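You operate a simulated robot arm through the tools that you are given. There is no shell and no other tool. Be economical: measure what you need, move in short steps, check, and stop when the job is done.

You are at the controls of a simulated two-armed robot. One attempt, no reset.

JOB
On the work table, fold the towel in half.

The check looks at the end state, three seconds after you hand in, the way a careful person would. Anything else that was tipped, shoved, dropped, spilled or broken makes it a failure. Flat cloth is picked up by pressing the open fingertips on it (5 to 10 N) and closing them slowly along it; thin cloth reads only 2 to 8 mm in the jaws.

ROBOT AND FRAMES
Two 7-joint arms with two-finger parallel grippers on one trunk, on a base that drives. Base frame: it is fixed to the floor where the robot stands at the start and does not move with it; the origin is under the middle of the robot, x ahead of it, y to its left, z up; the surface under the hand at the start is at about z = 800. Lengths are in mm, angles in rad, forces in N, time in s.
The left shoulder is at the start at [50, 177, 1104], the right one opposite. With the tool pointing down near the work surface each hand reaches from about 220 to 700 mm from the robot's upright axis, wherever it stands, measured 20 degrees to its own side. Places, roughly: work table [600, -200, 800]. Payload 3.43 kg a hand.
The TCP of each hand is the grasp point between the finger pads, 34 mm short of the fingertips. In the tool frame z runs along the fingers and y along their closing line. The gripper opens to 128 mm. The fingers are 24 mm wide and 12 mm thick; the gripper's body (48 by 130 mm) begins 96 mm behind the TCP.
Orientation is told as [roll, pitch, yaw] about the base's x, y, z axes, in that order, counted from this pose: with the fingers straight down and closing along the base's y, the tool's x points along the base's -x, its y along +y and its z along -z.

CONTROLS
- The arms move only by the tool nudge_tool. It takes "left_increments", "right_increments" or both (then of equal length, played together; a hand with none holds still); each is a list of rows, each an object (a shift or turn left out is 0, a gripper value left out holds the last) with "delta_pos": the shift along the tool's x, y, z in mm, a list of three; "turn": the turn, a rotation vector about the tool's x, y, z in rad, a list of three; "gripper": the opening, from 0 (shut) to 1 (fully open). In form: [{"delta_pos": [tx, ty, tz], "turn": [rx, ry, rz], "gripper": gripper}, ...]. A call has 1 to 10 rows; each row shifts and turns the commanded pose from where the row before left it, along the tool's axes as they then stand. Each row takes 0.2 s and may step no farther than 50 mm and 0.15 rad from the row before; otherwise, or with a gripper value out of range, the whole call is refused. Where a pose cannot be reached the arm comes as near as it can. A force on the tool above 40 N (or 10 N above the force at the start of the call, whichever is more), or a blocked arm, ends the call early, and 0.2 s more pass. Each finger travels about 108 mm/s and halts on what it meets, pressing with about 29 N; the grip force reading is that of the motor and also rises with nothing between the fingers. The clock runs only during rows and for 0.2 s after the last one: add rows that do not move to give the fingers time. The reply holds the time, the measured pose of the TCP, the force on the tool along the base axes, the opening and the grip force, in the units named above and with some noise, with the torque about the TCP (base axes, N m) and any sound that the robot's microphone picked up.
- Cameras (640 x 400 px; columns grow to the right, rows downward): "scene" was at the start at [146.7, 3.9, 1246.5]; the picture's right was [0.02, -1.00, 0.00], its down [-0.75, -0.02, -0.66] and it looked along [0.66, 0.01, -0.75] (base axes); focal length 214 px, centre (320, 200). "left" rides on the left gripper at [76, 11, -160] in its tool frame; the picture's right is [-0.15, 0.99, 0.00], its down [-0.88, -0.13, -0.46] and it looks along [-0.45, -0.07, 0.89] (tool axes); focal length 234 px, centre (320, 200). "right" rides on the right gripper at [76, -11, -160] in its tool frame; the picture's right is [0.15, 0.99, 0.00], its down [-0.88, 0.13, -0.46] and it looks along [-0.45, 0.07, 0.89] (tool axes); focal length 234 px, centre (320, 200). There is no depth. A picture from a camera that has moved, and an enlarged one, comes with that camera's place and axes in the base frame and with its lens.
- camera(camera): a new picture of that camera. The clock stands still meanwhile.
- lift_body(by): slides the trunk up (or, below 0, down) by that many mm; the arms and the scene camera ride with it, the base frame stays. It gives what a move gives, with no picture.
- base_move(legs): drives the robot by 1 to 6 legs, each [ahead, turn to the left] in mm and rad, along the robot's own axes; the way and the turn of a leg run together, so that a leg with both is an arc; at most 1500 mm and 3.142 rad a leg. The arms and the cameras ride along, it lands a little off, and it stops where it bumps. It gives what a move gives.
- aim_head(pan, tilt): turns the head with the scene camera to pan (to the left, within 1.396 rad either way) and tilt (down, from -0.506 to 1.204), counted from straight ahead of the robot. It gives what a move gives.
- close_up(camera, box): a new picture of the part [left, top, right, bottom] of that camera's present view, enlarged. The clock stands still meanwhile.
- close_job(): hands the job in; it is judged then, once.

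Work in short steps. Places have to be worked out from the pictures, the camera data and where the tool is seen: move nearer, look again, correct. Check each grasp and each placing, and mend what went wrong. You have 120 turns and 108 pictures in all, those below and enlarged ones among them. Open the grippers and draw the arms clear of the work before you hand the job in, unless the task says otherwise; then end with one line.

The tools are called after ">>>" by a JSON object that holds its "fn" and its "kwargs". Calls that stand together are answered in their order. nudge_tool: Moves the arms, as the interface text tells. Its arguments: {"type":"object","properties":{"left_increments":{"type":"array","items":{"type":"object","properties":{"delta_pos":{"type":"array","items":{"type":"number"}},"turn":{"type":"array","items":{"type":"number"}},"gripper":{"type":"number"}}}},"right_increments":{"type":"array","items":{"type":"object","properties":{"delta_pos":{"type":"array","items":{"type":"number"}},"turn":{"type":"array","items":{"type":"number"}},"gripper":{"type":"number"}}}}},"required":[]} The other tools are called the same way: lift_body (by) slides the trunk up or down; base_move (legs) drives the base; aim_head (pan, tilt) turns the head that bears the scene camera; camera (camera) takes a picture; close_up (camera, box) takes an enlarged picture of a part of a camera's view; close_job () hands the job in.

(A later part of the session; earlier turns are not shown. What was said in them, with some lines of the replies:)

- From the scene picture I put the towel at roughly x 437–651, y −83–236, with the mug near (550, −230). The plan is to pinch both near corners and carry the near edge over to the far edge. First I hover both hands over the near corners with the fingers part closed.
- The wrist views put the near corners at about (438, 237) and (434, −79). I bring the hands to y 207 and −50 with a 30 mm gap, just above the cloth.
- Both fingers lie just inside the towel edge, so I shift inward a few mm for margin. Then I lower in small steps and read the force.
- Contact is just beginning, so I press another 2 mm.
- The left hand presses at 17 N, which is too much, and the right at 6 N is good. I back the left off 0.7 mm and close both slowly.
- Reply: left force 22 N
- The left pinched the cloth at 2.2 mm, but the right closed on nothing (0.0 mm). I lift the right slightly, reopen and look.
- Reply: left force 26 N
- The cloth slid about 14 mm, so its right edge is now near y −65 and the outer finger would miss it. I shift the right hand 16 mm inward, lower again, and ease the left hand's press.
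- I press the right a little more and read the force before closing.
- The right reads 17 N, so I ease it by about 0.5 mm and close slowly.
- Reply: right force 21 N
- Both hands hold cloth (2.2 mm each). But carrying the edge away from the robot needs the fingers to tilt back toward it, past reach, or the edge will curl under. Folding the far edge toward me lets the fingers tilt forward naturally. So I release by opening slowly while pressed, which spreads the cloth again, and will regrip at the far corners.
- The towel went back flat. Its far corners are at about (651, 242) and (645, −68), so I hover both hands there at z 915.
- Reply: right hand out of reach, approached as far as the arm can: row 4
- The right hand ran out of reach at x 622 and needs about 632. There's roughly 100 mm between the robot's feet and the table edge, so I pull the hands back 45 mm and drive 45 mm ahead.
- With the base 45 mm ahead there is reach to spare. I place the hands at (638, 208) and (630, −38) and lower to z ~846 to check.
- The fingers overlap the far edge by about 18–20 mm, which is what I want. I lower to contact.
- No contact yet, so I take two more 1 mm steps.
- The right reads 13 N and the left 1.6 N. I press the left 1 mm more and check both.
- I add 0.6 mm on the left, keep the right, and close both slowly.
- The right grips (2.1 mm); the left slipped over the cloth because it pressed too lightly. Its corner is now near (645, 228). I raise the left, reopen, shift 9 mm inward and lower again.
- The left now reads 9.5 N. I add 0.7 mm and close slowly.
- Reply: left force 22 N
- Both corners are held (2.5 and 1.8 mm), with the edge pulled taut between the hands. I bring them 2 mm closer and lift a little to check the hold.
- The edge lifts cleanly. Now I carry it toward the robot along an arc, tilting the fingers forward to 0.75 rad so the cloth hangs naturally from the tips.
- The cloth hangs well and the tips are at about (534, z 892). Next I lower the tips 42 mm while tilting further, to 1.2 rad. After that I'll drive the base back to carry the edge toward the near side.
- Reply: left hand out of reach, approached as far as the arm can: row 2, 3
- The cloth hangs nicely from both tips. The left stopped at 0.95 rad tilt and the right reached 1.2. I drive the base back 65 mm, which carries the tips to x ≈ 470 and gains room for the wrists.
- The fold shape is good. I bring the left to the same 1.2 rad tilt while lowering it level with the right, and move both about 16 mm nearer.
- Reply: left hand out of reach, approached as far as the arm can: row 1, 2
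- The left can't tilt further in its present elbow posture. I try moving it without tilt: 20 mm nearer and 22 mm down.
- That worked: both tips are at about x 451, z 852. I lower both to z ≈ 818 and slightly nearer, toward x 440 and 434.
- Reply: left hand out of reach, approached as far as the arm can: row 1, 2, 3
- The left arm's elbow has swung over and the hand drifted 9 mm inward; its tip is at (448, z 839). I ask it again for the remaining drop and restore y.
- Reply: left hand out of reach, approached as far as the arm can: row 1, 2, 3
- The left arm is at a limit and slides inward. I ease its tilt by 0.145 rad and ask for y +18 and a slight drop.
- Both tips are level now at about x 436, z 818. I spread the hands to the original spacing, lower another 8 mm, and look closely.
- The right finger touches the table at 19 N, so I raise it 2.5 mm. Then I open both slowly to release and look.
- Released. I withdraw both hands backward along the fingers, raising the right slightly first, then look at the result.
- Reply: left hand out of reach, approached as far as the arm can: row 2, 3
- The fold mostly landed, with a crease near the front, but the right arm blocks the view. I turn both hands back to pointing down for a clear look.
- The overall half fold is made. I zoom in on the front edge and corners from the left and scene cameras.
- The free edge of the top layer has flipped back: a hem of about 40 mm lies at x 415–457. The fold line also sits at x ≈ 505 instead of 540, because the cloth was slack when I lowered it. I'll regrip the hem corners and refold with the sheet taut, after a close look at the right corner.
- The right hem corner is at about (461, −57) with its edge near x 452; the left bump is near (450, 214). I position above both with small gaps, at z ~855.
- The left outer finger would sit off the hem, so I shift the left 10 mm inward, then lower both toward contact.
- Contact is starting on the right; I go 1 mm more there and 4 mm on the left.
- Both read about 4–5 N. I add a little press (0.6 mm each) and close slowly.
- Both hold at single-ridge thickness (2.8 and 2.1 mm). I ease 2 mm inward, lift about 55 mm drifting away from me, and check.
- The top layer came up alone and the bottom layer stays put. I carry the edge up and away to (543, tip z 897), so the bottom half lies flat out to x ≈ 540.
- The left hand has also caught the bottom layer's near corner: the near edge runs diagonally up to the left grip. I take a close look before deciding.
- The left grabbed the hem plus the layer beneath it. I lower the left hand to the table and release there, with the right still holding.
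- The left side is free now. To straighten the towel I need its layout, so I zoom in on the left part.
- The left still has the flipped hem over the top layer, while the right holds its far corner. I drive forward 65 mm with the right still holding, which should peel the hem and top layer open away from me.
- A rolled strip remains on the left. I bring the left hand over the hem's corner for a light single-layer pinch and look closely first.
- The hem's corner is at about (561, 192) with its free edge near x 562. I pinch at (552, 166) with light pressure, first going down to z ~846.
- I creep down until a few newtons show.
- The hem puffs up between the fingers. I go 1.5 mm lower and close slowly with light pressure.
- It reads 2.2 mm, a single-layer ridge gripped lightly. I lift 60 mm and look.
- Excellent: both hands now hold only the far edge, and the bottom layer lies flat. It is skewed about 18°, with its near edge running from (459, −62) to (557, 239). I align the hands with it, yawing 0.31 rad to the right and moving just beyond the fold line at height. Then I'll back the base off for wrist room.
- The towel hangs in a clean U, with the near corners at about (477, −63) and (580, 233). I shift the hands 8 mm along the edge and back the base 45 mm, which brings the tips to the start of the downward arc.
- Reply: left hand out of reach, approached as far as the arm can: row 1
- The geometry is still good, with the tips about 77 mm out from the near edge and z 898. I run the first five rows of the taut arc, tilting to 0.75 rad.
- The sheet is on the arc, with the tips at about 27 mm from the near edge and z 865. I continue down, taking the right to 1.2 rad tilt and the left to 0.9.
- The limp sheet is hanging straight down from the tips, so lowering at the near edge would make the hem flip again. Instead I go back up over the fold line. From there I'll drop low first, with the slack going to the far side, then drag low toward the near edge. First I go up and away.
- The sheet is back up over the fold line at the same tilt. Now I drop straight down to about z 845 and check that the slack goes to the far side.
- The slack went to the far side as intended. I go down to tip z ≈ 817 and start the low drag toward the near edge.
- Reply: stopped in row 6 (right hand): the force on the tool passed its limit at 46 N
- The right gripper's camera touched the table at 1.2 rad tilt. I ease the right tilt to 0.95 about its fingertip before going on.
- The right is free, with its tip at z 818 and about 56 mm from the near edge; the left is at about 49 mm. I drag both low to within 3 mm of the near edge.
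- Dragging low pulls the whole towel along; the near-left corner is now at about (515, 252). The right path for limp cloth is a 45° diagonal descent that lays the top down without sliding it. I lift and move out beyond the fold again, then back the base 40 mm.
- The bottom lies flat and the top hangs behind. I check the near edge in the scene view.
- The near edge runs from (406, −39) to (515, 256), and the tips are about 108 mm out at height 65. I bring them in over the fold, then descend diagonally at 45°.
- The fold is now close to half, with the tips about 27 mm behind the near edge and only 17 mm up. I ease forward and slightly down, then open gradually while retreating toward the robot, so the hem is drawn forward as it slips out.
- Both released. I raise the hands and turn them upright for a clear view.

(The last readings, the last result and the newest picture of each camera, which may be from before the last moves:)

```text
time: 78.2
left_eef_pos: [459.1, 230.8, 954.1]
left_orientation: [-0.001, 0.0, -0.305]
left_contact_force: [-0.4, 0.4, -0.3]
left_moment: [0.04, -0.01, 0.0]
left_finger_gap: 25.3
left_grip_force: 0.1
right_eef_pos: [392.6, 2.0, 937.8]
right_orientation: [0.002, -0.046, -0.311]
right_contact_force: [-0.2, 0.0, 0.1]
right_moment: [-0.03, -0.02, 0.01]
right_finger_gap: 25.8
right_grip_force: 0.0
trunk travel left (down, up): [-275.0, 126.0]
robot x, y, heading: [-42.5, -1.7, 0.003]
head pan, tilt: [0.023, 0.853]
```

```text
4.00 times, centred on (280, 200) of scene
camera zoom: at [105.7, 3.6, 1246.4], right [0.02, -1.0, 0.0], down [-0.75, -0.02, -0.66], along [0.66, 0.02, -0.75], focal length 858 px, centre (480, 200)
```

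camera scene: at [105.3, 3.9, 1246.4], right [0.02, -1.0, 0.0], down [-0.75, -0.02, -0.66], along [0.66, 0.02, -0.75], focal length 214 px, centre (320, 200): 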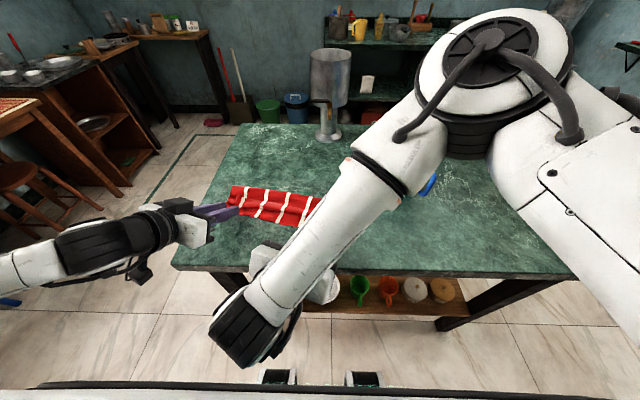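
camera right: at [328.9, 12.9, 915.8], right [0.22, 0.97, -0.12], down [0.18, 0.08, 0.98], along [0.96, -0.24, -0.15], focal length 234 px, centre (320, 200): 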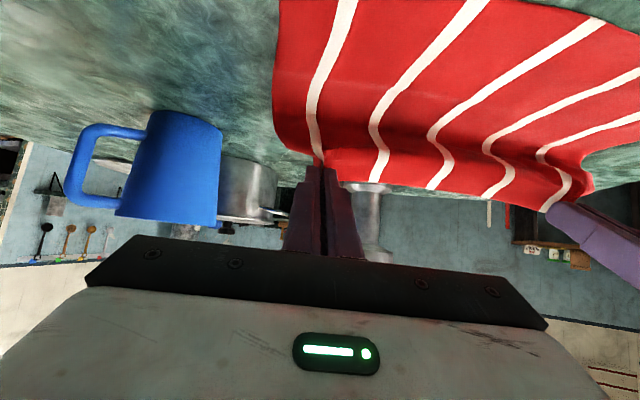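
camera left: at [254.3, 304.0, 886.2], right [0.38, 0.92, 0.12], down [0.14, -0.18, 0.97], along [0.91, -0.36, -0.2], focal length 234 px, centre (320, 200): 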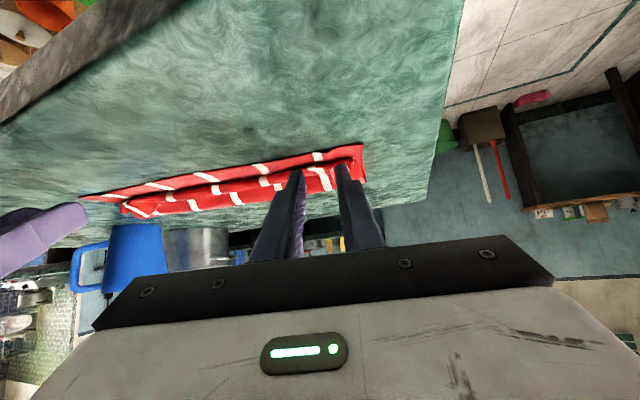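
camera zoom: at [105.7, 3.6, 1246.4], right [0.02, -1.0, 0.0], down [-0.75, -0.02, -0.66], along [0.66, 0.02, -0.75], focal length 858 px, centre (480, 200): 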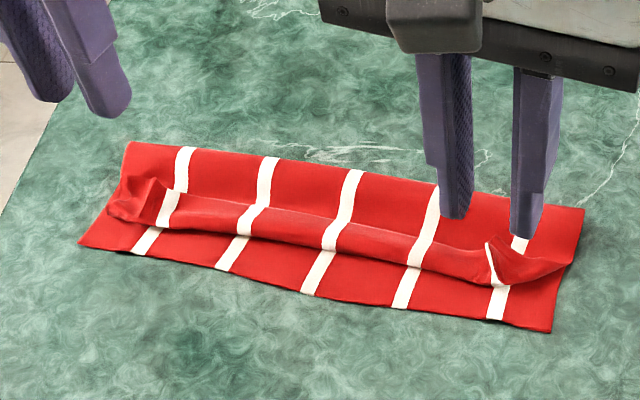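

The top now reaches to about 27 mm behind the near edge, with a loose hem of about 25 mm standing rolled back. Unrolled, it would meet the near edge. I'll brush it forward with four spread fingertips just above the cloth, so I first position behind the hem and align the yaw to the towel.

>>> {"fn": "nudge_tool", "kwargs": {"left_increments": [{"turn": [0, 0, -0.11], "gripper": 0.7}, {"delta_pos": [-17.2, -10.5, 0]}, {"delta_pos": [-17.2, -10.5, 0]}, {"delta_pos": [-17.2, -10.5, 0]}, {"delta_pos": [0, 0, 30]}, {"delta_pos": [0, 0, 30]}, {"delta_pos": [0, 0, 24]}, {}], "right_increments": [{"turn": [0, 0.046, -0.11], "gripper": 0.7}, {"delta_pos": [-24.1, 17, 0]}, {"delta_pos": [-24.1, 17, 0]}, {"delta_pos": [-24.1, 17, 0]}, {"delta_pos": [0, 0, 25]}, {"delta_pos": [0, 0, 25]}, {"delta_pos": [0, 0, 18]}, {}]}}

>>> {"fn": "camera", "kwargs": {"camera": "left"}}

>>> {"fn": "camera", "kwargs": {"camera": "right"}}

```text
time: 80.0
left_eef_pos: [499.8, 190.1, 869.9]
left_orientation: [0.001, -0.004, -0.196]
left_contact_force: [0.2, -0.1, -0.8]
left_moment: [0.02, -0.01, -0.01]
left_finger_gap: 89.5
left_grip_force: 0.1
right_eef_pos: [474.5, 38.5, 872.5]
right_orientation: [0.0, -0.002, -0.203]
right_contact_force: [-0.3, -0.1, 0.0]
right_moment: [-0.03, 0.0, 0.02]
right_finger_gap: 89.9
right_grip_force: 0.0
trunk travel left (down, up): [-275.0, 126.0]
robot x, y, heading: [-42.1, -5.0, -0.001]
head pan, tilt: [0.023, 0.853]
```

```text
12 pictures are left
camera left: at [426.2, 215.1, 1029.7], right [0.34, 0.94, 0.0], down [0.84, -0.3, 0.46], along [0.43, -0.15, -0.89], focal length 234 px, centre (320, 200)
```

left: 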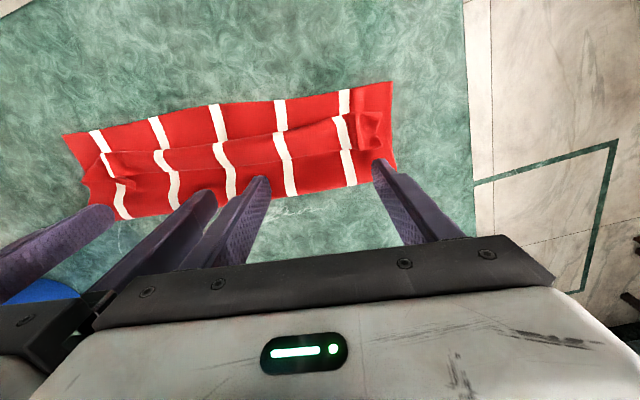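

```text
11 pictures are left
camera right: at [397.0, 43.7, 1029.3], right [0.06, 1.0, 0.0], down [0.89, -0.05, 0.46], along [0.46, -0.03, -0.89], focal length 234 px, centre (320, 200)
```

right: 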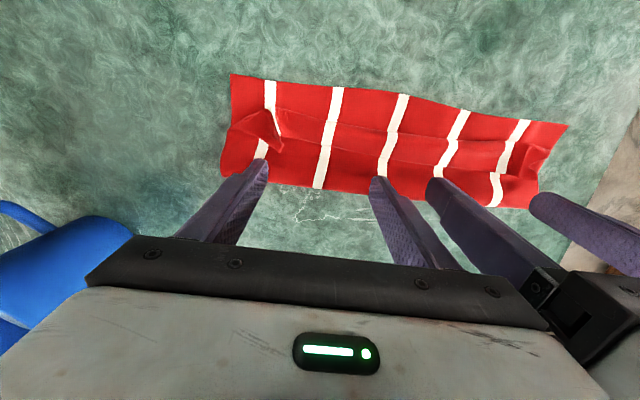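

The crease is about 27 mm behind the near edge and the hem about 25 mm wide, so unrolling it forward should bring the edges together. I lower the four fingertips behind the hem, about 6 mm above the table, and sweep slowly toward the near edge.

>>> {"fn": "nudge_tool", "kwargs": {"left_increments": [{"delta_pos": [-6, 0, 15]}, {"delta_pos": [0, 0, 14]}, {"delta_pos": [9, 0, 0]}, {"delta_pos": [9, 0, 0]}, {"delta_pos": [9, 0, 0]}, {"delta_pos": [9, 0, 0]}, {"delta_pos": [9, 0, 0]}, {"delta_pos": [9, 0, 0]}, {"delta_pos": [9, 0, 0]}, {}], "right_increments": [{"delta_pos": [0, 0, 16]}, {"delta_pos": [0, 0, 15]}, {"delta_pos": [9, 0, 0]}, {"delta_pos": [9, 0, 0]}, {"delta_pos": [9, 0, 0]}, {"delta_pos": [9, 0, 0]}, {"delta_pos": [9, 0, 0]}, {"delta_pos": [9, 0, 0]}, {"delta_pos": [9, 0, 0]}, {}]}}

>>> {"fn": "camera", "kwargs": {"camera": "right"}}

```text
time: 82.2
left_eef_pos: [446.4, 201.6, 841.2]
left_orientation: [-0.001, -0.004, -0.195]
left_contact_force: [-0.2, -0.6, 0.3]
left_moment: [0.02, -0.02, -0.02]
left_finger_gap: 89.5
left_grip_force: 0.0
right_eef_pos: [411.3, 52.3, 839.0]
right_orientation: [0.0, -0.003, -0.203]
right_contact_force: [0.0, 0.7, 0.4]
right_moment: [-0.01, -0.01, 0.01]
right_finger_gap: 89.6
right_grip_force: 0.0
trunk travel left (down, up): [-275.0, 126.0]
robot x, y, heading: [-40.1, -1.1, 0.004]
head pan, tilt: [0.023, 0.853]
```

```text
10 pictures are left
camera right: at [334.3, 57.7, 997.1], right [0.06, 1.0, 0.0], down [0.89, -0.05, 0.46], along [0.46, -0.03, -0.89], focal length 234 px, centre (320, 200)
```

right: 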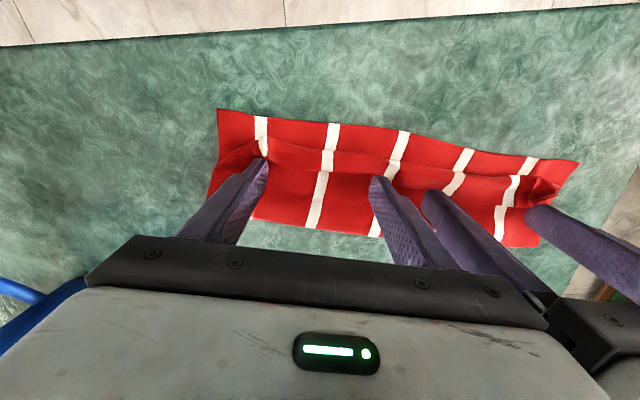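

The sweep pushed the whole towel about 40 mm instead of unrolling the hem. I'll regrip the hem only at its very edge with a light pinch, as worked before. Then I refold with the sheet inclined forward at release, so gravity lays it forward. First I lift and look.

>>> {"fn": "nudge_tool", "kwargs": {"left_increments": [{"delta_pos": [-3, 0, -3]}, {"delta_pos": [0, 0, -30]}, {"delta_pos": [0, 0, -30], "gripper": 0.16}, {"delta_pos": [0, 20, 0]}, {}, {}], "right_increments": [{"delta_pos": [-3, 0, -3]}, {"delta_pos": [0, 0, -30]}, {"delta_pos": [0, 0, -30], "gripper": 0.16}, {"delta_pos": [0, -40, 0]}, {}, {}]}}

>>> {"fn": "camera", "kwargs": {"camera": "left"}}

>>> {"fn": "camera", "kwargs": {"camera": "right"}}

```text
time: 83.6
left_eef_pos: [452.4, 218.2, 904.5]
left_orientation: [-0.003, -0.003, -0.194]
left_contact_force: [-0.5, 0.1, 0.6]
left_moment: [-0.05, 0.01, -0.02]
left_finger_gap: 20.2
left_grip_force: 0.0
right_eef_pos: [403.9, 12.4, 901.7]
right_orientation: [-0.001, -0.002, -0.205]
right_contact_force: [-0.9, 0.3, 0.3]
right_moment: [-0.01, -0.01, -0.02]
right_finger_gap: 20.6
right_grip_force: 0.1
trunk travel left (down, up): [-275.0, 126.0]
robot x, y, heading: [-41.6, -0.8, 0.001]
head pan, tilt: [0.023, 0.853]
```

```text
9 pictures are left
camera left: at [378.5, 243.9, 1064.8], right [0.34, 0.94, 0.0], down [0.84, -0.3, 0.46], along [0.43, -0.15, -0.89], focal length 234 px, centre (320, 200)
```

left: 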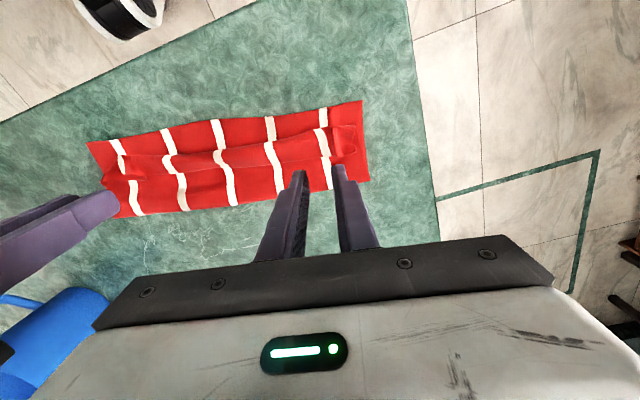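

```text
8 pictures are left
camera right: at [326.9, 16.5, 1060.1], right [0.06, 1.0, 0.0], down [0.89, -0.05, 0.46], along [0.46, -0.03, -0.89], focal length 234 px, centre (320, 200)
```

right: 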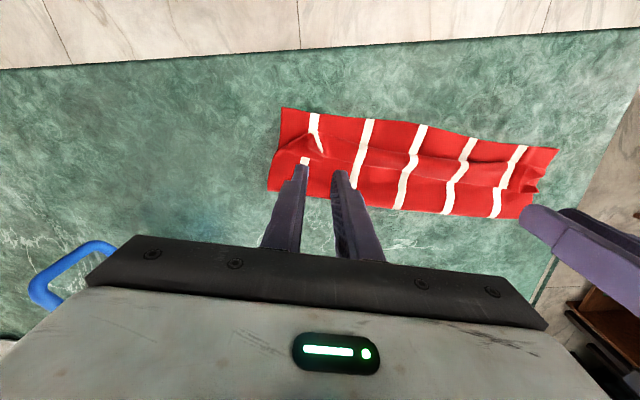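

>>> {"fn": "close_up", "kwargs": {"camera": "left", "box": [250, 90, 390, 195]}}

>>> {"fn": "close_up", "kwargs": {"camera": "right", "box": [250, 95, 390, 200]}}

```text
3.81 times, centred on (320, 142) of left
camera zoom: at [378.5, 243.9, 1064.8], right [0.34, 0.94, 0.0], down [0.84, -0.3, 0.46], along [0.43, -0.15, -0.89], focal length 892 px, centre (320, 419)
```

zoom: 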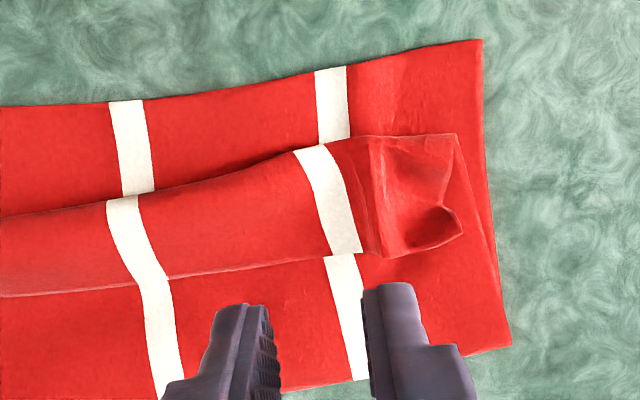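

```text
3.81 times, centred on (320, 148) of right
camera zoom: at [326.9, 16.5, 1060.1], right [0.06, 1.0, 0.0], down [0.89, -0.05, 0.46], along [0.46, -0.03, -0.89], focal length 892 px, centre (320, 400)
```

zoom: 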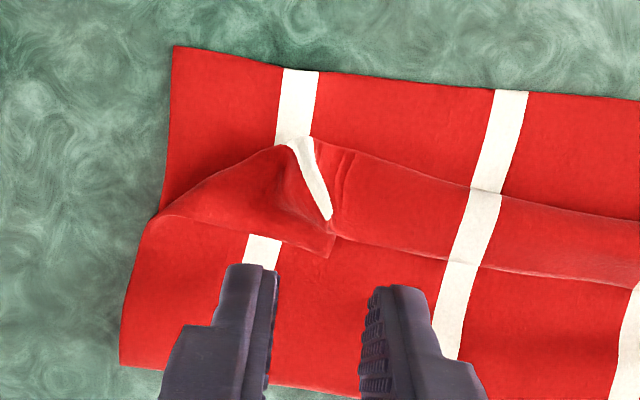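

Now it's clear: the crease is about 27 mm behind the near edge and the hem about 30 mm, so laying just the hem forward will align the edges. I pinch the hem at its very edge, at (461, 236) and (410, 28), with light contact.

>>> {"fn": "nudge_tool", "kwargs": {"left_increments": [{"delta_pos": [-5.4, 19.2, 0]}, {"delta_pos": [0, 0, 30]}, {"delta_pos": [0, 0, 30]}, {"delta_pos": [0, 0, 4]}, {"delta_pos": [0, 0, 2]}, {}], "right_increments": [{"delta_pos": [-2.8, 16.5, 0], "gripper": 0.14}, {"delta_pos": [0, 0, 29]}, {"delta_pos": [0, 0, 28]}, {"delta_pos": [0, 0, 4]}, {"delta_pos": [0, 0, 2]}, {}]}}

```text
time: 85.0
left_eef_pos: [463.0, 237.5, 837.6]
left_orientation: [0.0, -0.004, -0.195]
left_contact_force: [0.8, 0.3, 0.8]
left_moment: [-0.01, 0.01, 0.0]
left_finger_gap: 20.6
left_grip_force: 0.1
right_eef_pos: [412.6, 27.4, 839.5]
right_orientation: [0.0, -0.001, -0.201]
right_contact_force: [0.5, -0.4, 0.9]
right_moment: [0.0, -0.01, 0.04]
right_finger_gap: 18.1
right_grip_force: 0.0
trunk travel left (down, up): [-275.0, 126.0]
robot x, y, heading: [-41.2, 3.0, 0.003]
head pan, tilt: [0.023, 0.853]
```

Light contact is near. I nudge 2 mm toward the hem, press slightly on the right, and close both slowly.

>>> {"fn": "nudge_tool", "kwargs": {"left_increments": [{"delta_pos": [2, 0, 0.5]}, {"gripper": 0.14}, {"gripper": 0.12}, {"gripper": 0.1}, {"gripper": 0.08}, {"gripper": 0.06}, {"gripper": 0.03}, {"gripper": 0.0}, {}, {}], "right_increments": [{"delta_pos": [2.5, 0, 1.7]}, {"gripper": 0.125}, {"gripper": 0.11}, {"gripper": 0.095}, {"gripper": 0.08}, {"gripper": 0.06}, {"gripper": 0.03}, {"gripper": 0.0}, {}, {}]}}

```text
time: 87.2
left_eef_pos: [462.3, 236.4, 838.7]
left_orientation: [-0.001, -0.004, -0.196]
left_contact_force: [0.2, -0.2, 0.1]
left_moment: [0.02, -0.02, -0.06]
left_finger_gap: 1.5
left_grip_force: 28.8
right_eef_pos: [409.2, 27.8, 837.5]
right_orientation: [0.002, -0.001, -0.203]
right_contact_force: [-0.4, 0.4, -0.2]
right_moment: [0.01, 0.02, -0.02]
right_finger_gap: 0.0
right_grip_force: 29.1
trunk travel left (down, up): [-275.0, 126.0]
robot x, y, heading: [-36.7, -3.0, 0.002]
head pan, tilt: [0.023, 0.853]
```

The left holds (1.5 mm) and the right missed. I redo the right 4 mm further onto the hem and a little deeper.

>>> {"fn": "nudge_tool", "kwargs": {"right_increments": [{"delta_pos": [0, 0, -10]}, {"gripper": 0.15}, {}, {"delta_pos": [4, 2, 6]}, {"delta_pos": [0, 0, 3]}, {"delta_pos": [0, 0, 2]}, {"delta_pos": [0, 0, 0.7]}, {}]}}

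```text
time: 89.0
left_eef_pos: [460.9, 237.5, 839.1]
left_orientation: [0.001, -0.002, -0.194]
left_contact_force: [0.1, 0.3, -0.2]
left_moment: [0.02, 0.03, -0.01]
left_finger_gap: 1.5
left_grip_force: 29.3
right_eef_pos: [407.8, 32.2, 835.7]
right_orientation: [0.0, -0.005, -0.202]
right_contact_force: [-0.8, -2.0, 14.8]
right_moment: [-0.1, 0.19, 0.02]
right_finger_gap: 19.0
right_grip_force: 0.0
trunk travel left (down, up): [-275.0, 126.0]
robot x, y, heading: [-42.4, 1.1, 0.003]
head pan, tilt: [0.023, 0.853]
```

That is 14.8 N, which risks grabbing two layers. I back off 1.2 mm to lighten it, then close.

>>> {"fn": "nudge_tool", "kwargs": {"right_increments": [{"delta_pos": [0, 0, -1.0]}, {"gripper": 0.125}, {"gripper": 0.11}, {"gripper": 0.095}, {"gripper": 0.08}, {"gripper": 0.06}, {"gripper": 0.03}, {"gripper": 0.0}, {}, {}]}}

```text
time: 91.2
left_eef_pos: [460.5, 238.2, 838.9]
left_orientation: [0.0, -0.004, -0.196]
left_contact_force: [-0.1, -0.1, 0.2]
left_moment: [-0.04, -0.02, -0.01]
left_finger_gap: 1.2
left_grip_force: 29.0
right_eef_pos: [406.6, 31.3, 836.7]
right_orientation: [0.003, -0.002, -0.204]
right_contact_force: [0.5, 0.4, 9.9]
right_moment: [0.01, 0.09, 0.0]
right_finger_gap: 1.0
right_grip_force: 28.3
trunk travel left (down, up): [-275.0, 126.0]
robot x, y, heading: [-40.8, -1.1, 0.005]
head pan, tilt: [0.023, 0.853]
```

The right reads 1.0 mm, so it may hold just the edge. I lift both 22 mm and check.

>>> {"fn": "nudge_tool", "kwargs": {"left_increments": [{"delta_pos": [0, 0, -8]}, {"delta_pos": [3, 0, -14]}, {}], "right_increments": [{"delta_pos": [0, 0, -8]}, {"delta_pos": [3, 0, -14]}, {}]}}

>>> {"fn": "close_up", "kwargs": {"camera": "right", "box": [230, 80, 580, 260]}}

```text
time: 92.0
left_eef_pos: [457.8, 238.7, 859.9]
left_orientation: [0.001, -0.004, -0.197]
left_contact_force: [0.2, -0.1, 0.4]
left_moment: [0.01, 0.01, 0.03]
left_finger_gap: 1.5
left_grip_force: 29.3
right_eef_pos: [403.0, 33.2, 858.4]
right_orientation: [-0.001, -0.003, -0.203]
right_contact_force: [-0.2, 0.6, 0.8]
right_moment: [0.01, 0.01, 0.0]
right_finger_gap: 0.9
right_grip_force: 29.0
trunk travel left (down, up): [-275.0, 126.0]
robot x, y, heading: [-42.1, -2.0, 0.005]
head pan, tilt: [0.023, 0.853]
```

```text
1.83 times, centred on (405, 170) of right
camera zoom: at [325.7, 37.6, 1016.2], right [0.06, 1.0, 0.0], down [0.89, -0.05, 0.46], along [0.46, -0.03, -0.89], focal length 428 px, centre (165, 255)
```

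zoom: 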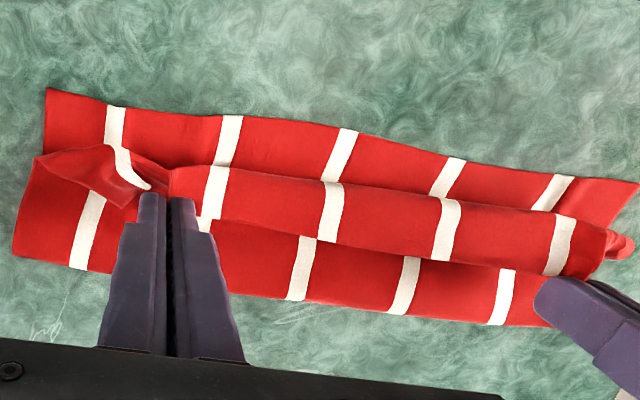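

Both hands lift only the hem. Now I swing it forward over the crease while tilting to 0.9 rad, ending with the hem pulled taut toward the near edge.

>>> {"fn": "nudge_tool", "kwargs": {"left_increments": [{"delta_pos": [11.8, 0, -2.6], "turn": [0, -0.15, 0]}, {"delta_pos": [11.3, 0, -3.6], "turn": [0, -0.15, 0]}, {"delta_pos": [10.9, 0, -3.5], "turn": [0, -0.15, 0]}, {"delta_pos": [11.1, 0, -2.5], "turn": [0, -0.15, 0]}, {"delta_pos": [11.7, 0, -1.7], "turn": [0, -0.15, 0]}, {"delta_pos": [12.1, 0, -2.1], "turn": [0, -0.15, 0]}, {"delta_pos": [7.3, 0, -2.7]}, {"delta_pos": [6.5, 0, -6]}, {}], "right_increments": [{"delta_pos": [11.8, 0, -2.6], "turn": [0, -0.15, 0]}, {"delta_pos": [11.3, 0, -3.6], "turn": [0, -0.15, 0]}, {"delta_pos": [10.9, 0, -3.5], "turn": [0, -0.15, 0]}, {"delta_pos": [11.1, 0, -2.5], "turn": [0, -0.15, 0]}, {"delta_pos": [11.7, 0, -1.7], "turn": [0, -0.15, 0]}, {"delta_pos": [12.1, 0, -2.1], "turn": [0, -0.15, 0]}, {"delta_pos": [7.3, 0, -2.7]}, {"delta_pos": [6.5, 0, -6]}, {}]}}

>>> {"fn": "camera", "kwargs": {"camera": "left"}}

```text
time: 94.0
left_eef_pos: [378.2, 256.1, 841.7]
left_orientation: [0.003, -0.903, -0.198]
left_contact_force: [-0.3, -2.0, -0.8]
left_moment: [-0.04, -0.01, -0.02]
left_finger_gap: 1.6
left_grip_force: 28.6
right_eef_pos: [321.9, 48.6, 842.3]
right_orientation: [0.002, -0.902, -0.205]
right_contact_force: [0.7, 2.6, -0.4]
right_moment: [0.0, -0.01, 0.04]
right_finger_gap: 0.9
right_grip_force: 28.6
trunk travel left (down, up): [-275.0, 126.0]
robot x, y, heading: [-40.0, 1.3, 0.006]
head pan, tilt: [0.023, 0.853]
```

```text
4 pictures are left
camera left: at [211.5, 299.8, 880.9], right [0.28, 0.95, 0.12], down [0.16, -0.17, 0.97], along [0.95, -0.26, -0.2], focal length 234 px, centre (320, 200)
```

left: 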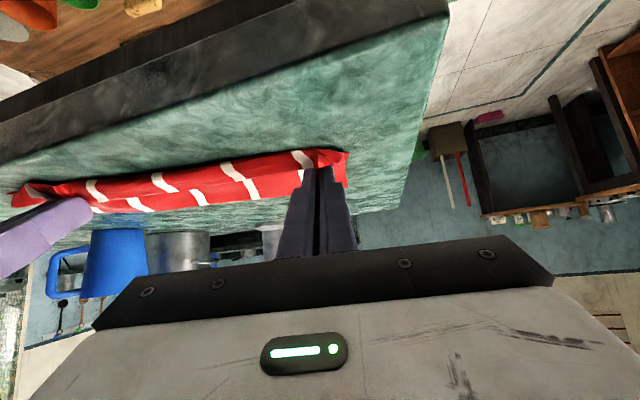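

The hem is now drawn forward, with the tips about 7 mm ahead of the near edge and the sheet taut. I lower 5 mm, open, and retreat back along the fingers.

>>> {"fn": "nudge_tool", "kwargs": {"left_increments": [{"delta_pos": [3.9, 0, 3.1]}, {"gripper": 0.03}, {"delta_pos": [3, 0, -4], "gripper": 0.06}, {"delta_pos": [3, 0, -5], "gripper": 0.12}, {"gripper": 0.2}, {"delta_pos": [0, 0, -15]}, {"delta_pos": [0, 0, -25]}, {"delta_pos": [-20, 0, -15]}, {"delta_pos": [-40, 0, 0]}, {"delta_pos": [-40, 0, 0]}], "right_increments": [{"delta_pos": [3.9, 0, 3.1]}, {"gripper": 0.03}, {"delta_pos": [3, 0, -4], "gripper": 0.06}, {"delta_pos": [3, 0, -5], "gripper": 0.12}, {"gripper": 0.2}, {"delta_pos": [0, 0, -15]}, {"delta_pos": [0, 0, -20]}, {"delta_pos": [-20, 0, 0]}, {"delta_pos": [-40, 0, 0]}, {"delta_pos": [-40, 0, 0]}]}}

```text
time: 96.2
left_eef_pos: [431.3, 263.6, 921.1]
left_orientation: [0.001, -0.901, -0.196]
left_contact_force: [-0.6, 0.0, -0.9]
left_moment: [-0.01, 0.02, -0.01]
left_finger_gap: 25.5
left_grip_force: 0.0
left hand out of reach, approached as far as the arm can: row 3, 4, 6, 7, 8
right_eef_pos: [343.2, 45.3, 941.4]
right_orientation: [0.001, -0.9, -0.199]
right_contact_force: [-0.8, 0.0, 0.2]
right_moment: [0.0, 0.02, 0.02]
right_finger_gap: 25.5
right_grip_force: 0.1
trunk travel left (down, up): [-275.0, 126.0]
robot x, y, heading: [-43.4, -0.1, -0.003]
head pan, tilt: [0.023, 0.853]
```

Now I turn both hands upright, clear of the towel, and look.

>>> {"fn": "nudge_tool", "kwargs": {"left_increments": [{"turn": [0, 0.15, 0]}, {"turn": [0, 0.15, 0]}, {"turn": [0, 0.15, 0]}, {"turn": [0, 0.15, 0]}, {"turn": [0, 0.15, 0]}, {"turn": [0, 0.15, 0]}, {"delta_pos": [-40, 20, -30]}, {"delta_pos": [-40, 20, -30]}, {"delta_pos": [-40, 20, 0]}, {}], "right_increments": [{"turn": [0, 0.15, 0]}, {"turn": [0, 0.15, 0]}, {"turn": [0, 0.15, 0]}, {"turn": [0, 0.15, 0]}, {"turn": [0, 0.15, 0]}, {"turn": [0, 0.15, 0]}, {"delta_pos": [0, -30, -30]}, {"delta_pos": [0, -30, -30]}, {"delta_pos": [0, -30, 0]}, {}]}}

>>> {"fn": "close_up", "kwargs": {"camera": "scene", "box": [190, 160, 390, 285]}}

```text
refused: row 7 steps farther than a row can; nothing moved
```

```text
3.20 times, centred on (290, 222) of scene
camera zoom: at [105.4, 3.6, 1246.3], right [0.02, -1.0, 0.0], down [-0.75, -0.02, -0.66], along [0.66, 0.02, -0.75], focal length 686 px, centre (416, 128)
```

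zoom: 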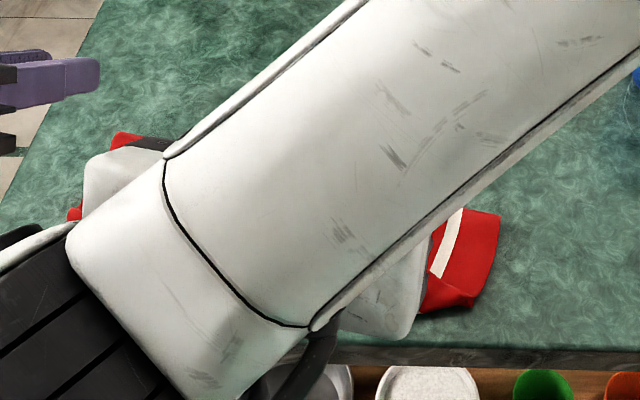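

The step was refused as too long and that picture was blocked. I repeat with smaller steps and look only afterwards.

>>> {"fn": "nudge_tool", "kwargs": {"left_increments": [{"turn": [0, 0.15, 0]}, {"turn": [0, 0.15, 0]}, {"turn": [0, 0.15, 0]}, {"turn": [0, 0.15, 0]}, {"turn": [0, 0.15, 0]}, {"turn": [0, 0.15, 0]}, {"delta_pos": [-30, 15, -25]}, {"delta_pos": [-30, 15, -25]}, {"delta_pos": [-30, 15, 0]}, {}], "right_increments": [{"turn": [0, 0.15, 0]}, {"turn": [0, 0.15, 0]}, {"turn": [0, 0.15, 0]}, {"turn": [0, 0.15, 0]}, {"turn": [0, 0.15, 0]}, {"turn": [0, 0.15, 0]}, {"delta_pos": [0, -30, -25]}, {"delta_pos": [0, -30, -25]}, {"delta_pos": [0, -30, 0]}, {}]}}

```text
time: 98.4
left_eef_pos: [529.7, 290.0, 974.9]
left_orientation: [0.002, -0.004, -0.196]
left_contact_force: [0.3, 0.0, -0.3]
left_moment: [-0.02, -0.02, -0.03]
left_finger_gap: 25.8
left_grip_force: 0.1
right_eef_pos: [327.5, -46.0, 987.9]
right_orientation: [0.0, -0.001, -0.203]
right_contact_force: [-0.4, 0.5, -0.8]
right_moment: [-0.02, 0.02, -0.01]
right_finger_gap: 25.5
right_grip_force: 0.1
trunk travel left (down, up): [-275.0, 126.0]
robot x, y, heading: [-38.5, 2.8, 0.001]
head pan, tilt: [0.023, 0.853]
```

I move the right hand further to the right so the view is clear, then look.

>>> {"fn": "nudge_tool", "kwargs": {"right_increments": [{"delta_pos": [0, -48, 0]}, {"delta_pos": [0, -48, 0]}, {"delta_pos": [0, -48, 0]}, {"delta_pos": [0, -30, 0]}, {}]}}

>>> {"fn": "close_up", "kwargs": {"camera": "scene", "box": [190, 160, 390, 285]}}

```text
time: 99.6
left_eef_pos: [529.4, 289.8, 975.3]
left_orientation: [0.0, -0.003, -0.195]
left_contact_force: [-0.3, -0.5, 0.3]
left_moment: [-0.01, -0.02, 0.01]
left_finger_gap: 25.5
left_grip_force: 0.1
right_eef_pos: [293.4, -213.6, 989.6]
right_orientation: [-0.001, -0.002, -0.201]
right_contact_force: [-0.4, 0.0, 0.3]
right_moment: [-0.01, -0.03, -0.03]
right_finger_gap: 25.6
right_grip_force: 0.0
trunk travel left (down, up): [-275.0, 126.0]
robot x, y, heading: [-45.5, 1.3, 0.002]
head pan, tilt: [0.023, 0.853]
```

```text
3.20 times, centred on (290, 222) of scene
camera zoom: at [105.3, 4.0, 1246.5], right [0.02, -1.0, 0.0], down [-0.75, -0.02, -0.66], along [0.66, 0.02, -0.75], focal length 686 px, centre (416, 128)
```

zoom: 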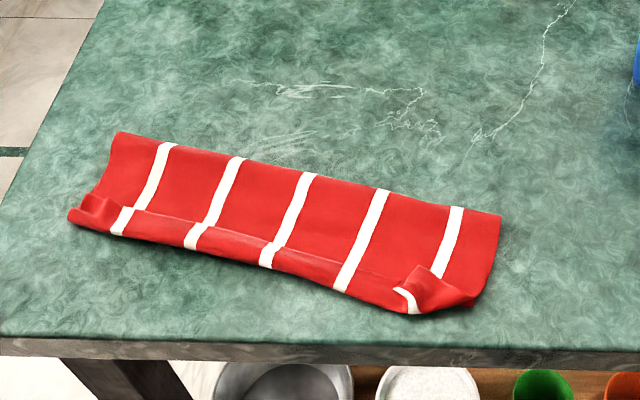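

A big improvement: the top layer now reaches the near edge all along, apart from a thin curl and a flipped flap at the right corner. I'll open that corner with the right hand. First I back the base 60 mm for wrist room, then hover over the flap.

>>> {"fn": "base_move", "kwargs": {"legs": [[-60, 0]]}}

>>> {"fn": "nudge_tool", "kwargs": {"right_increments": [{"delta_pos": [-13.8, 44.6, 0], "gripper": 0.16}, {"delta_pos": [-13.8, 44.6, 0]}, {"delta_pos": [-13.8, 44.6, 0]}, {"delta_pos": [-13.8, 44.6, 0]}, {"delta_pos": [-13.8, 44.6, 0]}, {"delta_pos": [0, 0, 30]}, {"delta_pos": [0, 0, 30]}, {"delta_pos": [0, 0, 28]}, {}]}}

```text
time: 100.5
left_eef_pos: [468.6, 289.3, 975.0]
left_orientation: [0.0, -0.003, -0.197]
left_contact_force: [0.1, -0.9, 0.9]
left_moment: [0.01, -0.02, -0.01]
left_finger_gap: 25.7
left_grip_force: 0.1
right_eef_pos: [232.2, -214.8, 990.4]
right_orientation: [0.001, -0.004, -0.206]
right_contact_force: [-0.8, 0.0, 0.8]
right_moment: [0.02, -0.02, 0.01]
right_finger_gap: 25.6
right_grip_force: 0.1
trunk travel left (down, up): [-275.0, 126.0]
robot x, y, heading: [-97.1, -2.3, -0.0]
head pan, tilt: [0.023, 0.853]
```

```text
time: 102.5
left_eef_pos: [468.4, 290.2, 975.3]
left_orientation: [0.002, -0.003, -0.196]
left_contact_force: [-0.4, -0.6, 0.1]
left_moment: [-0.01, 0.01, -0.02]
left_finger_gap: 25.7
left_grip_force: 0.1
right_eef_pos: [346.2, -11.0, 903.5]
right_orientation: [0.002, -0.001, -0.202]
right_contact_force: [0.1, -0.6, 1.0]
right_moment: [0.01, 0.01, 0.03]
right_finger_gap: 20.3
right_grip_force: 0.1
trunk travel left (down, up): [-275.0, 126.0]
robot x, y, heading: [-100.7, 2.3, 0.005]
head pan, tilt: [0.023, 0.853]
```

I use one picture to locate the flap exactly.

>>> {"fn": "close_up", "kwargs": {"camera": "right", "box": [240, 90, 420, 225]}}

```text
2.96 times, centred on (330, 158) of right
camera zoom: at [269.0, -5.9, 1061.5], right [0.06, 1.0, 0.0], down [0.89, -0.05, 0.46], along [0.46, -0.03, -0.89], focal length 694 px, centre (290, 326)
```

zoom: 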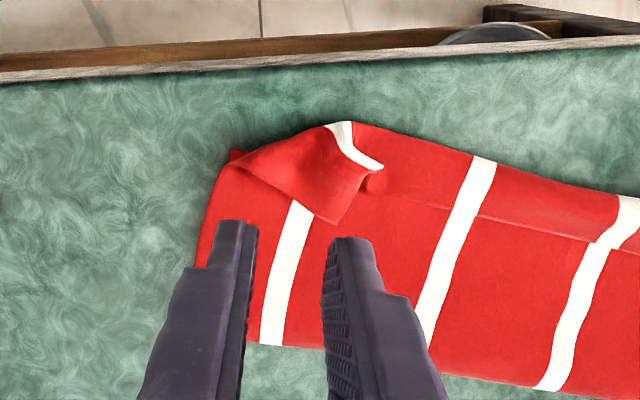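

The towel's top corner lies at about (356, 5) and should go near (329, −32), hinging on a crease angled about +0.29 rad. I turn the hand to that angle and lower to light contact over the flap.

>>> {"fn": "nudge_tool", "kwargs": {"right_increments": [{"turn": [0, 0, -0.1225], "gripper": 0.13}, {"turn": [0, 0, -0.1225]}, {"turn": [0, 0, -0.1225]}, {"turn": [0, 0, -0.1225]}, {"delta_pos": [2.1, 11.1, 0]}, {"delta_pos": [0, 0, 30]}, {"delta_pos": [0, 0, 28]}, {"delta_pos": [0, 0, 4]}, {"delta_pos": [0, 0, 3]}, {}]}}

```text
time: 104.7
left_eef_pos: [468.0, 289.0, 975.8]
left_orientation: [0.0, -0.004, -0.194]
left_contact_force: [0.4, 0.2, 0.3]
left_moment: [-0.03, -0.01, 0.06]
left_finger_gap: 25.3
left_grip_force: 0.2
right_eef_pos: [342.6, 2.4, 837.3]
right_orientation: [0.0, -0.003, 0.285]
right_contact_force: [-0.8, 1.1, 1.4]
right_moment: [0.07, 0.03, -0.02]
right_finger_gap: 16.5
right_grip_force: 0.0
trunk travel left (down, up): [-275.0, 126.0]
robot x, y, heading: [-100.0, 0.6, 0.008]
head pan, tilt: [0.023, 0.853]
```

Contact is just starting at 1.4 N. I press 0.5 mm more and close slowly.

>>> {"fn": "nudge_tool", "kwargs": {"right_increments": [{"delta_pos": [0, -2, 0.5]}, {"gripper": 0.11}, {"gripper": 0.095}, {"gripper": 0.08}, {"gripper": 0.065}, {"gripper": 0.05}, {"gripper": 0.03}, {"gripper": 0.0}, {}, {}]}}

```text
time: 106.9
left_eef_pos: [466.5, 290.0, 975.7]
left_orientation: [0.002, -0.004, -0.196]
left_contact_force: [-0.9, 0.4, -0.3]
left_moment: [-0.01, 0.0, -0.01]
left_finger_gap: 25.4
left_grip_force: 0.0
right_eef_pos: [342.7, 0.4, 837.4]
right_orientation: [-0.001, -0.002, 0.286]
right_contact_force: [0.2, 2.0, 10.0]
right_moment: [0.08, 0.0, 0.01]
right_finger_gap: 0.0
right_grip_force: 29.0
trunk travel left (down, up): [-275.0, 126.0]
robot x, y, heading: [-101.4, 0.8, -0.001]
head pan, tilt: [0.023, 0.853]
```

Closed to 0.0, so it missed. I reopen, shift 7 mm toward the crease and retry a touch firmer.

>>> {"fn": "nudge_tool", "kwargs": {"right_increments": [{"delta_pos": [0, 0, -10]}, {"gripper": 0.16}, {}, {"delta_pos": [6.7, -2.6, 6]}, {"delta_pos": [0, 0, 3]}, {"delta_pos": [0, 0, 1]}, {}, {}]}}

```text
time: 108.7
left_eef_pos: [467.7, 290.0, 974.4]
left_orientation: [-0.001, -0.004, -0.194]
left_contact_force: [0.2, 0.6, 0.4]
left_moment: [0.01, 0.0, -0.04]
left_finger_gap: 25.7
left_grip_force: 0.1
right_eef_pos: [335.1, -4.5, 837.2]
right_orientation: [0.0, -0.005, 0.287]
right_contact_force: [-1.3, 0.6, 7.5]
right_moment: [0.01, -0.01, 0.02]
right_finger_gap: 20.7
right_grip_force: 0.0
trunk travel left (down, up): [-275.0, 126.0]
robot x, y, heading: [-101.2, 1.0, 0.002]
head pan, tilt: [0.023, 0.853]
```

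7.5 N is good, so I close slowly at this pressure.

>>> {"fn": "nudge_tool", "kwargs": {"right_increments": [{}, {"gripper": 0.14}, {"gripper": 0.12}, {"gripper": 0.1}, {"gripper": 0.08}, {"gripper": 0.06}, {"gripper": 0.03}, {"gripper": 0.0}, {}, {}]}}

```text
time: 110.9
left_eef_pos: [467.3, 289.5, 976.5]
left_orientation: [0.0, -0.003, -0.195]
left_contact_force: [-0.5, 0.1, 0.2]
left_moment: [0.01, -0.01, 0.0]
left_finger_gap: 25.8
left_grip_force: 0.1
right_eef_pos: [334.4, -2.8, 837.4]
right_orientation: [0.001, -0.003, 0.286]
right_contact_force: [0.1, 1.6, 11.3]
right_moment: [0.04, -0.06, 0.01]
right_finger_gap: 1.6
right_grip_force: 28.7
trunk travel left (down, up): [-275.0, 126.0]
robot x, y, heading: [-103.2, 0.8, 0.003]
head pan, tilt: [0.023, 0.853]
```

It holds at 1.6 mm. I lift 12 mm and swing the flap forward over the crease while tilting to 0.9 rad.

>>> {"fn": "nudge_tool", "kwargs": {"right_increments": [{"delta_pos": [0, 0, -12]}, {"delta_pos": [10.1, 0, -1.6], "turn": [0, -0.15, 0]}, {"delta_pos": [9.8, 0, -2.4], "turn": [0, -0.15, 0]}, {"delta_pos": [9.5, 0, -2.0], "turn": [0, -0.15, 0]}, {"delta_pos": [9.6, 0, -1.8], "turn": [0, -0.15, 0]}, {"delta_pos": [9.8, 0, -1.6], "turn": [0, -0.15, 0]}, {"delta_pos": [10.1, 0, -1.6], "turn": [0, -0.15, 0]}, {}]}}

```text
time: 112.7
left_eef_pos: [467.5, 288.6, 974.3]
left_orientation: [0.0, -0.004, -0.195]
left_contact_force: [-0.8, 0.3, -0.4]
left_moment: [0.0, -0.04, 0.01]
left_finger_gap: 25.8
left_grip_force: 0.0
right_eef_pos: [281.9, -21.1, 836.9]
right_orientation: [0.002, -0.903, 0.285]
right_contact_force: [0.0, 0.0, -0.4]
right_moment: [-0.01, 0.02, 0.01]
right_finger_gap: 2.1
right_grip_force: 28.9
trunk travel left (down, up): [-275.0, 126.0]
robot x, y, heading: [-103.0, -1.5, 0.006]
head pan, tilt: [0.023, 0.853]
```

The tip is now at (308, −13), ahead of the crease. I release while drawing back, then raise the hand clear and turn it upright.

>>> {"fn": "nudge_tool", "kwargs": {"right_increments": [{"delta_pos": [2, 0, 1]}, {"delta_pos": [3, 0, -4], "gripper": 0.03}, {"delta_pos": [4, 0, -5], "gripper": 0.05}, {"delta_pos": [3, 0, -5], "gripper": 0.1}, {"gripper": 0.2}, {"delta_pos": [0, 0, -20]}, {"delta_pos": [-10, 0, -20]}, {"delta_pos": [-40, 0, 0]}, {"delta_pos": [-40, 0, 0]}, {"delta_pos": [-40, 0, 0]}]}}

>>> {"fn": "nudge_tool", "kwargs": {"right_increments": [{"turn": [0, 0.15, 0]}, {"turn": [0, 0.15, 0]}, {"turn": [0, 0.15, 0]}, {"turn": [0, 0.15, 0]}, {"turn": [0, 0.15, 0]}, {"turn": [0, 0.15, 0]}, {"delta_pos": [0, -48, 0]}, {"delta_pos": [0, -48, 0]}, {"delta_pos": [0, -48, 0]}, {"delta_pos": [0, -48, 0]}]}}

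```text
time: 114.9
left_eef_pos: [468.1, 289.7, 973.1]
left_orientation: [-0.002, -0.003, -0.196]
left_contact_force: [0.5, 0.0, -0.2]
left_moment: [-0.02, -0.03, -0.02]
left_finger_gap: 25.5
left_grip_force: 0.1
right_eef_pos: [321.2, -0.1, 960.2]
right_orientation: [0.0, -0.9, 0.289]
right_contact_force: [0.3, -1.0, 0.5]
right_moment: [0.01, 0.01, -0.03]
right_finger_gap: 25.7
right_grip_force: 0.0
right hand out of reach, approached as far as the arm can: row 7
trunk travel left (down, up): [-275.0, 126.0]
robot x, y, heading: [-98.4, -2.0, 0.001]
head pan, tilt: [0.023, 0.853]
```

```text
time: 117.1
left_eef_pos: [468.8, 288.8, 974.4]
left_orientation: [0.002, -0.004, -0.195]
left_contact_force: [-0.8, -0.4, -0.1]
left_moment: [0.0, 0.02, 0.0]
left_finger_gap: 25.8
left_grip_force: 0.0
right_eef_pos: [371.5, -186.8, 958.5]
right_orientation: [-0.002, -0.004, 0.289]
right_contact_force: [0.1, -0.7, 0.3]
right_moment: [-0.02, 0.02, 0.01]
right_finger_gap: 25.5
right_grip_force: 0.0
trunk travel left (down, up): [-275.0, 126.0]
robot x, y, heading: [-100.8, 0.0, 0.006]
head pan, tilt: [0.023, 0.853]
```

Both hands are clear. I use the last picture to judge the result.

>>> {"fn": "close_up", "kwargs": {"camera": "scene", "box": [190, 155, 380, 274]}}

```text
3.36 times, centred on (285, 214) of scene
camera zoom: at [44.7, 3.3, 1246.5], right [0.02, -1.0, 0.0], down [-0.75, -0.02, -0.66], along [0.66, 0.02, -0.75], focal length 721 px, centre (438, 151)
```

zoom: 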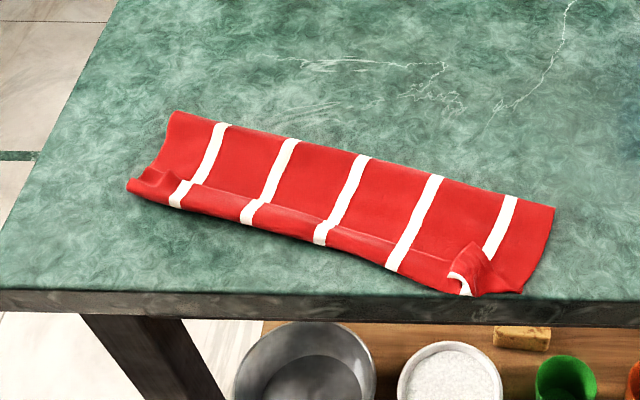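

The towel is folded in half with the edges meeting along the near side; only a thin curl and a small pucker at the right corner remain. I open the grippers fully and draw the left hand further clear before handing in.

>>> {"fn": "nudge_tool", "kwargs": {"left_increments": [{"delta_pos": [0, 40, -10], "gripper": 0.9}, {"delta_pos": [0, 40, -10]}, {}, {}, {}], "right_increments": [{"delta_pos": [20, 0, -20], "gripper": 0.6}, {"delta_pos": [20, 0, -20]}, {}, {}, {}]}}

>>> {"fn": "close_job", "kwargs": {}}

```text
time: 118.3
left_eef_pos: [476.3, 341.2, 987.6]
left_orientation: [0.0, -0.003, -0.196]
left_contact_force: [0.8, -0.3, 0.4]
left_moment: [-0.02, -0.01, 0.01]
left_finger_gap: 115.2
left_grip_force: 0.1
left hand out of reach, approached as far as the arm can: row 2
right_eef_pos: [332.5, -198.6, 998.6]
right_orientation: [-0.001, -0.002, 0.286]
right_contact_force: [0.6, 0.3, -0.5]
right_moment: [-0.02, 0.0, 0.0]
right_finger_gap: 76.8
right_grip_force: 0.1
trunk travel left (down, up): [-275.0, 126.0]
robot x, y, heading: [-100.6, 4.4, 0.005]
head pan, tilt: [0.023, 0.853]
```

```text
The job is handed in.
```

The towel is folded in half on the work table and handed in, but not perfectly: a thin curl runs along the near edge, the right corner has a small pucker, and it now lies slightly skewed and closer to the robot. I saw nothing else on the table disturbed.
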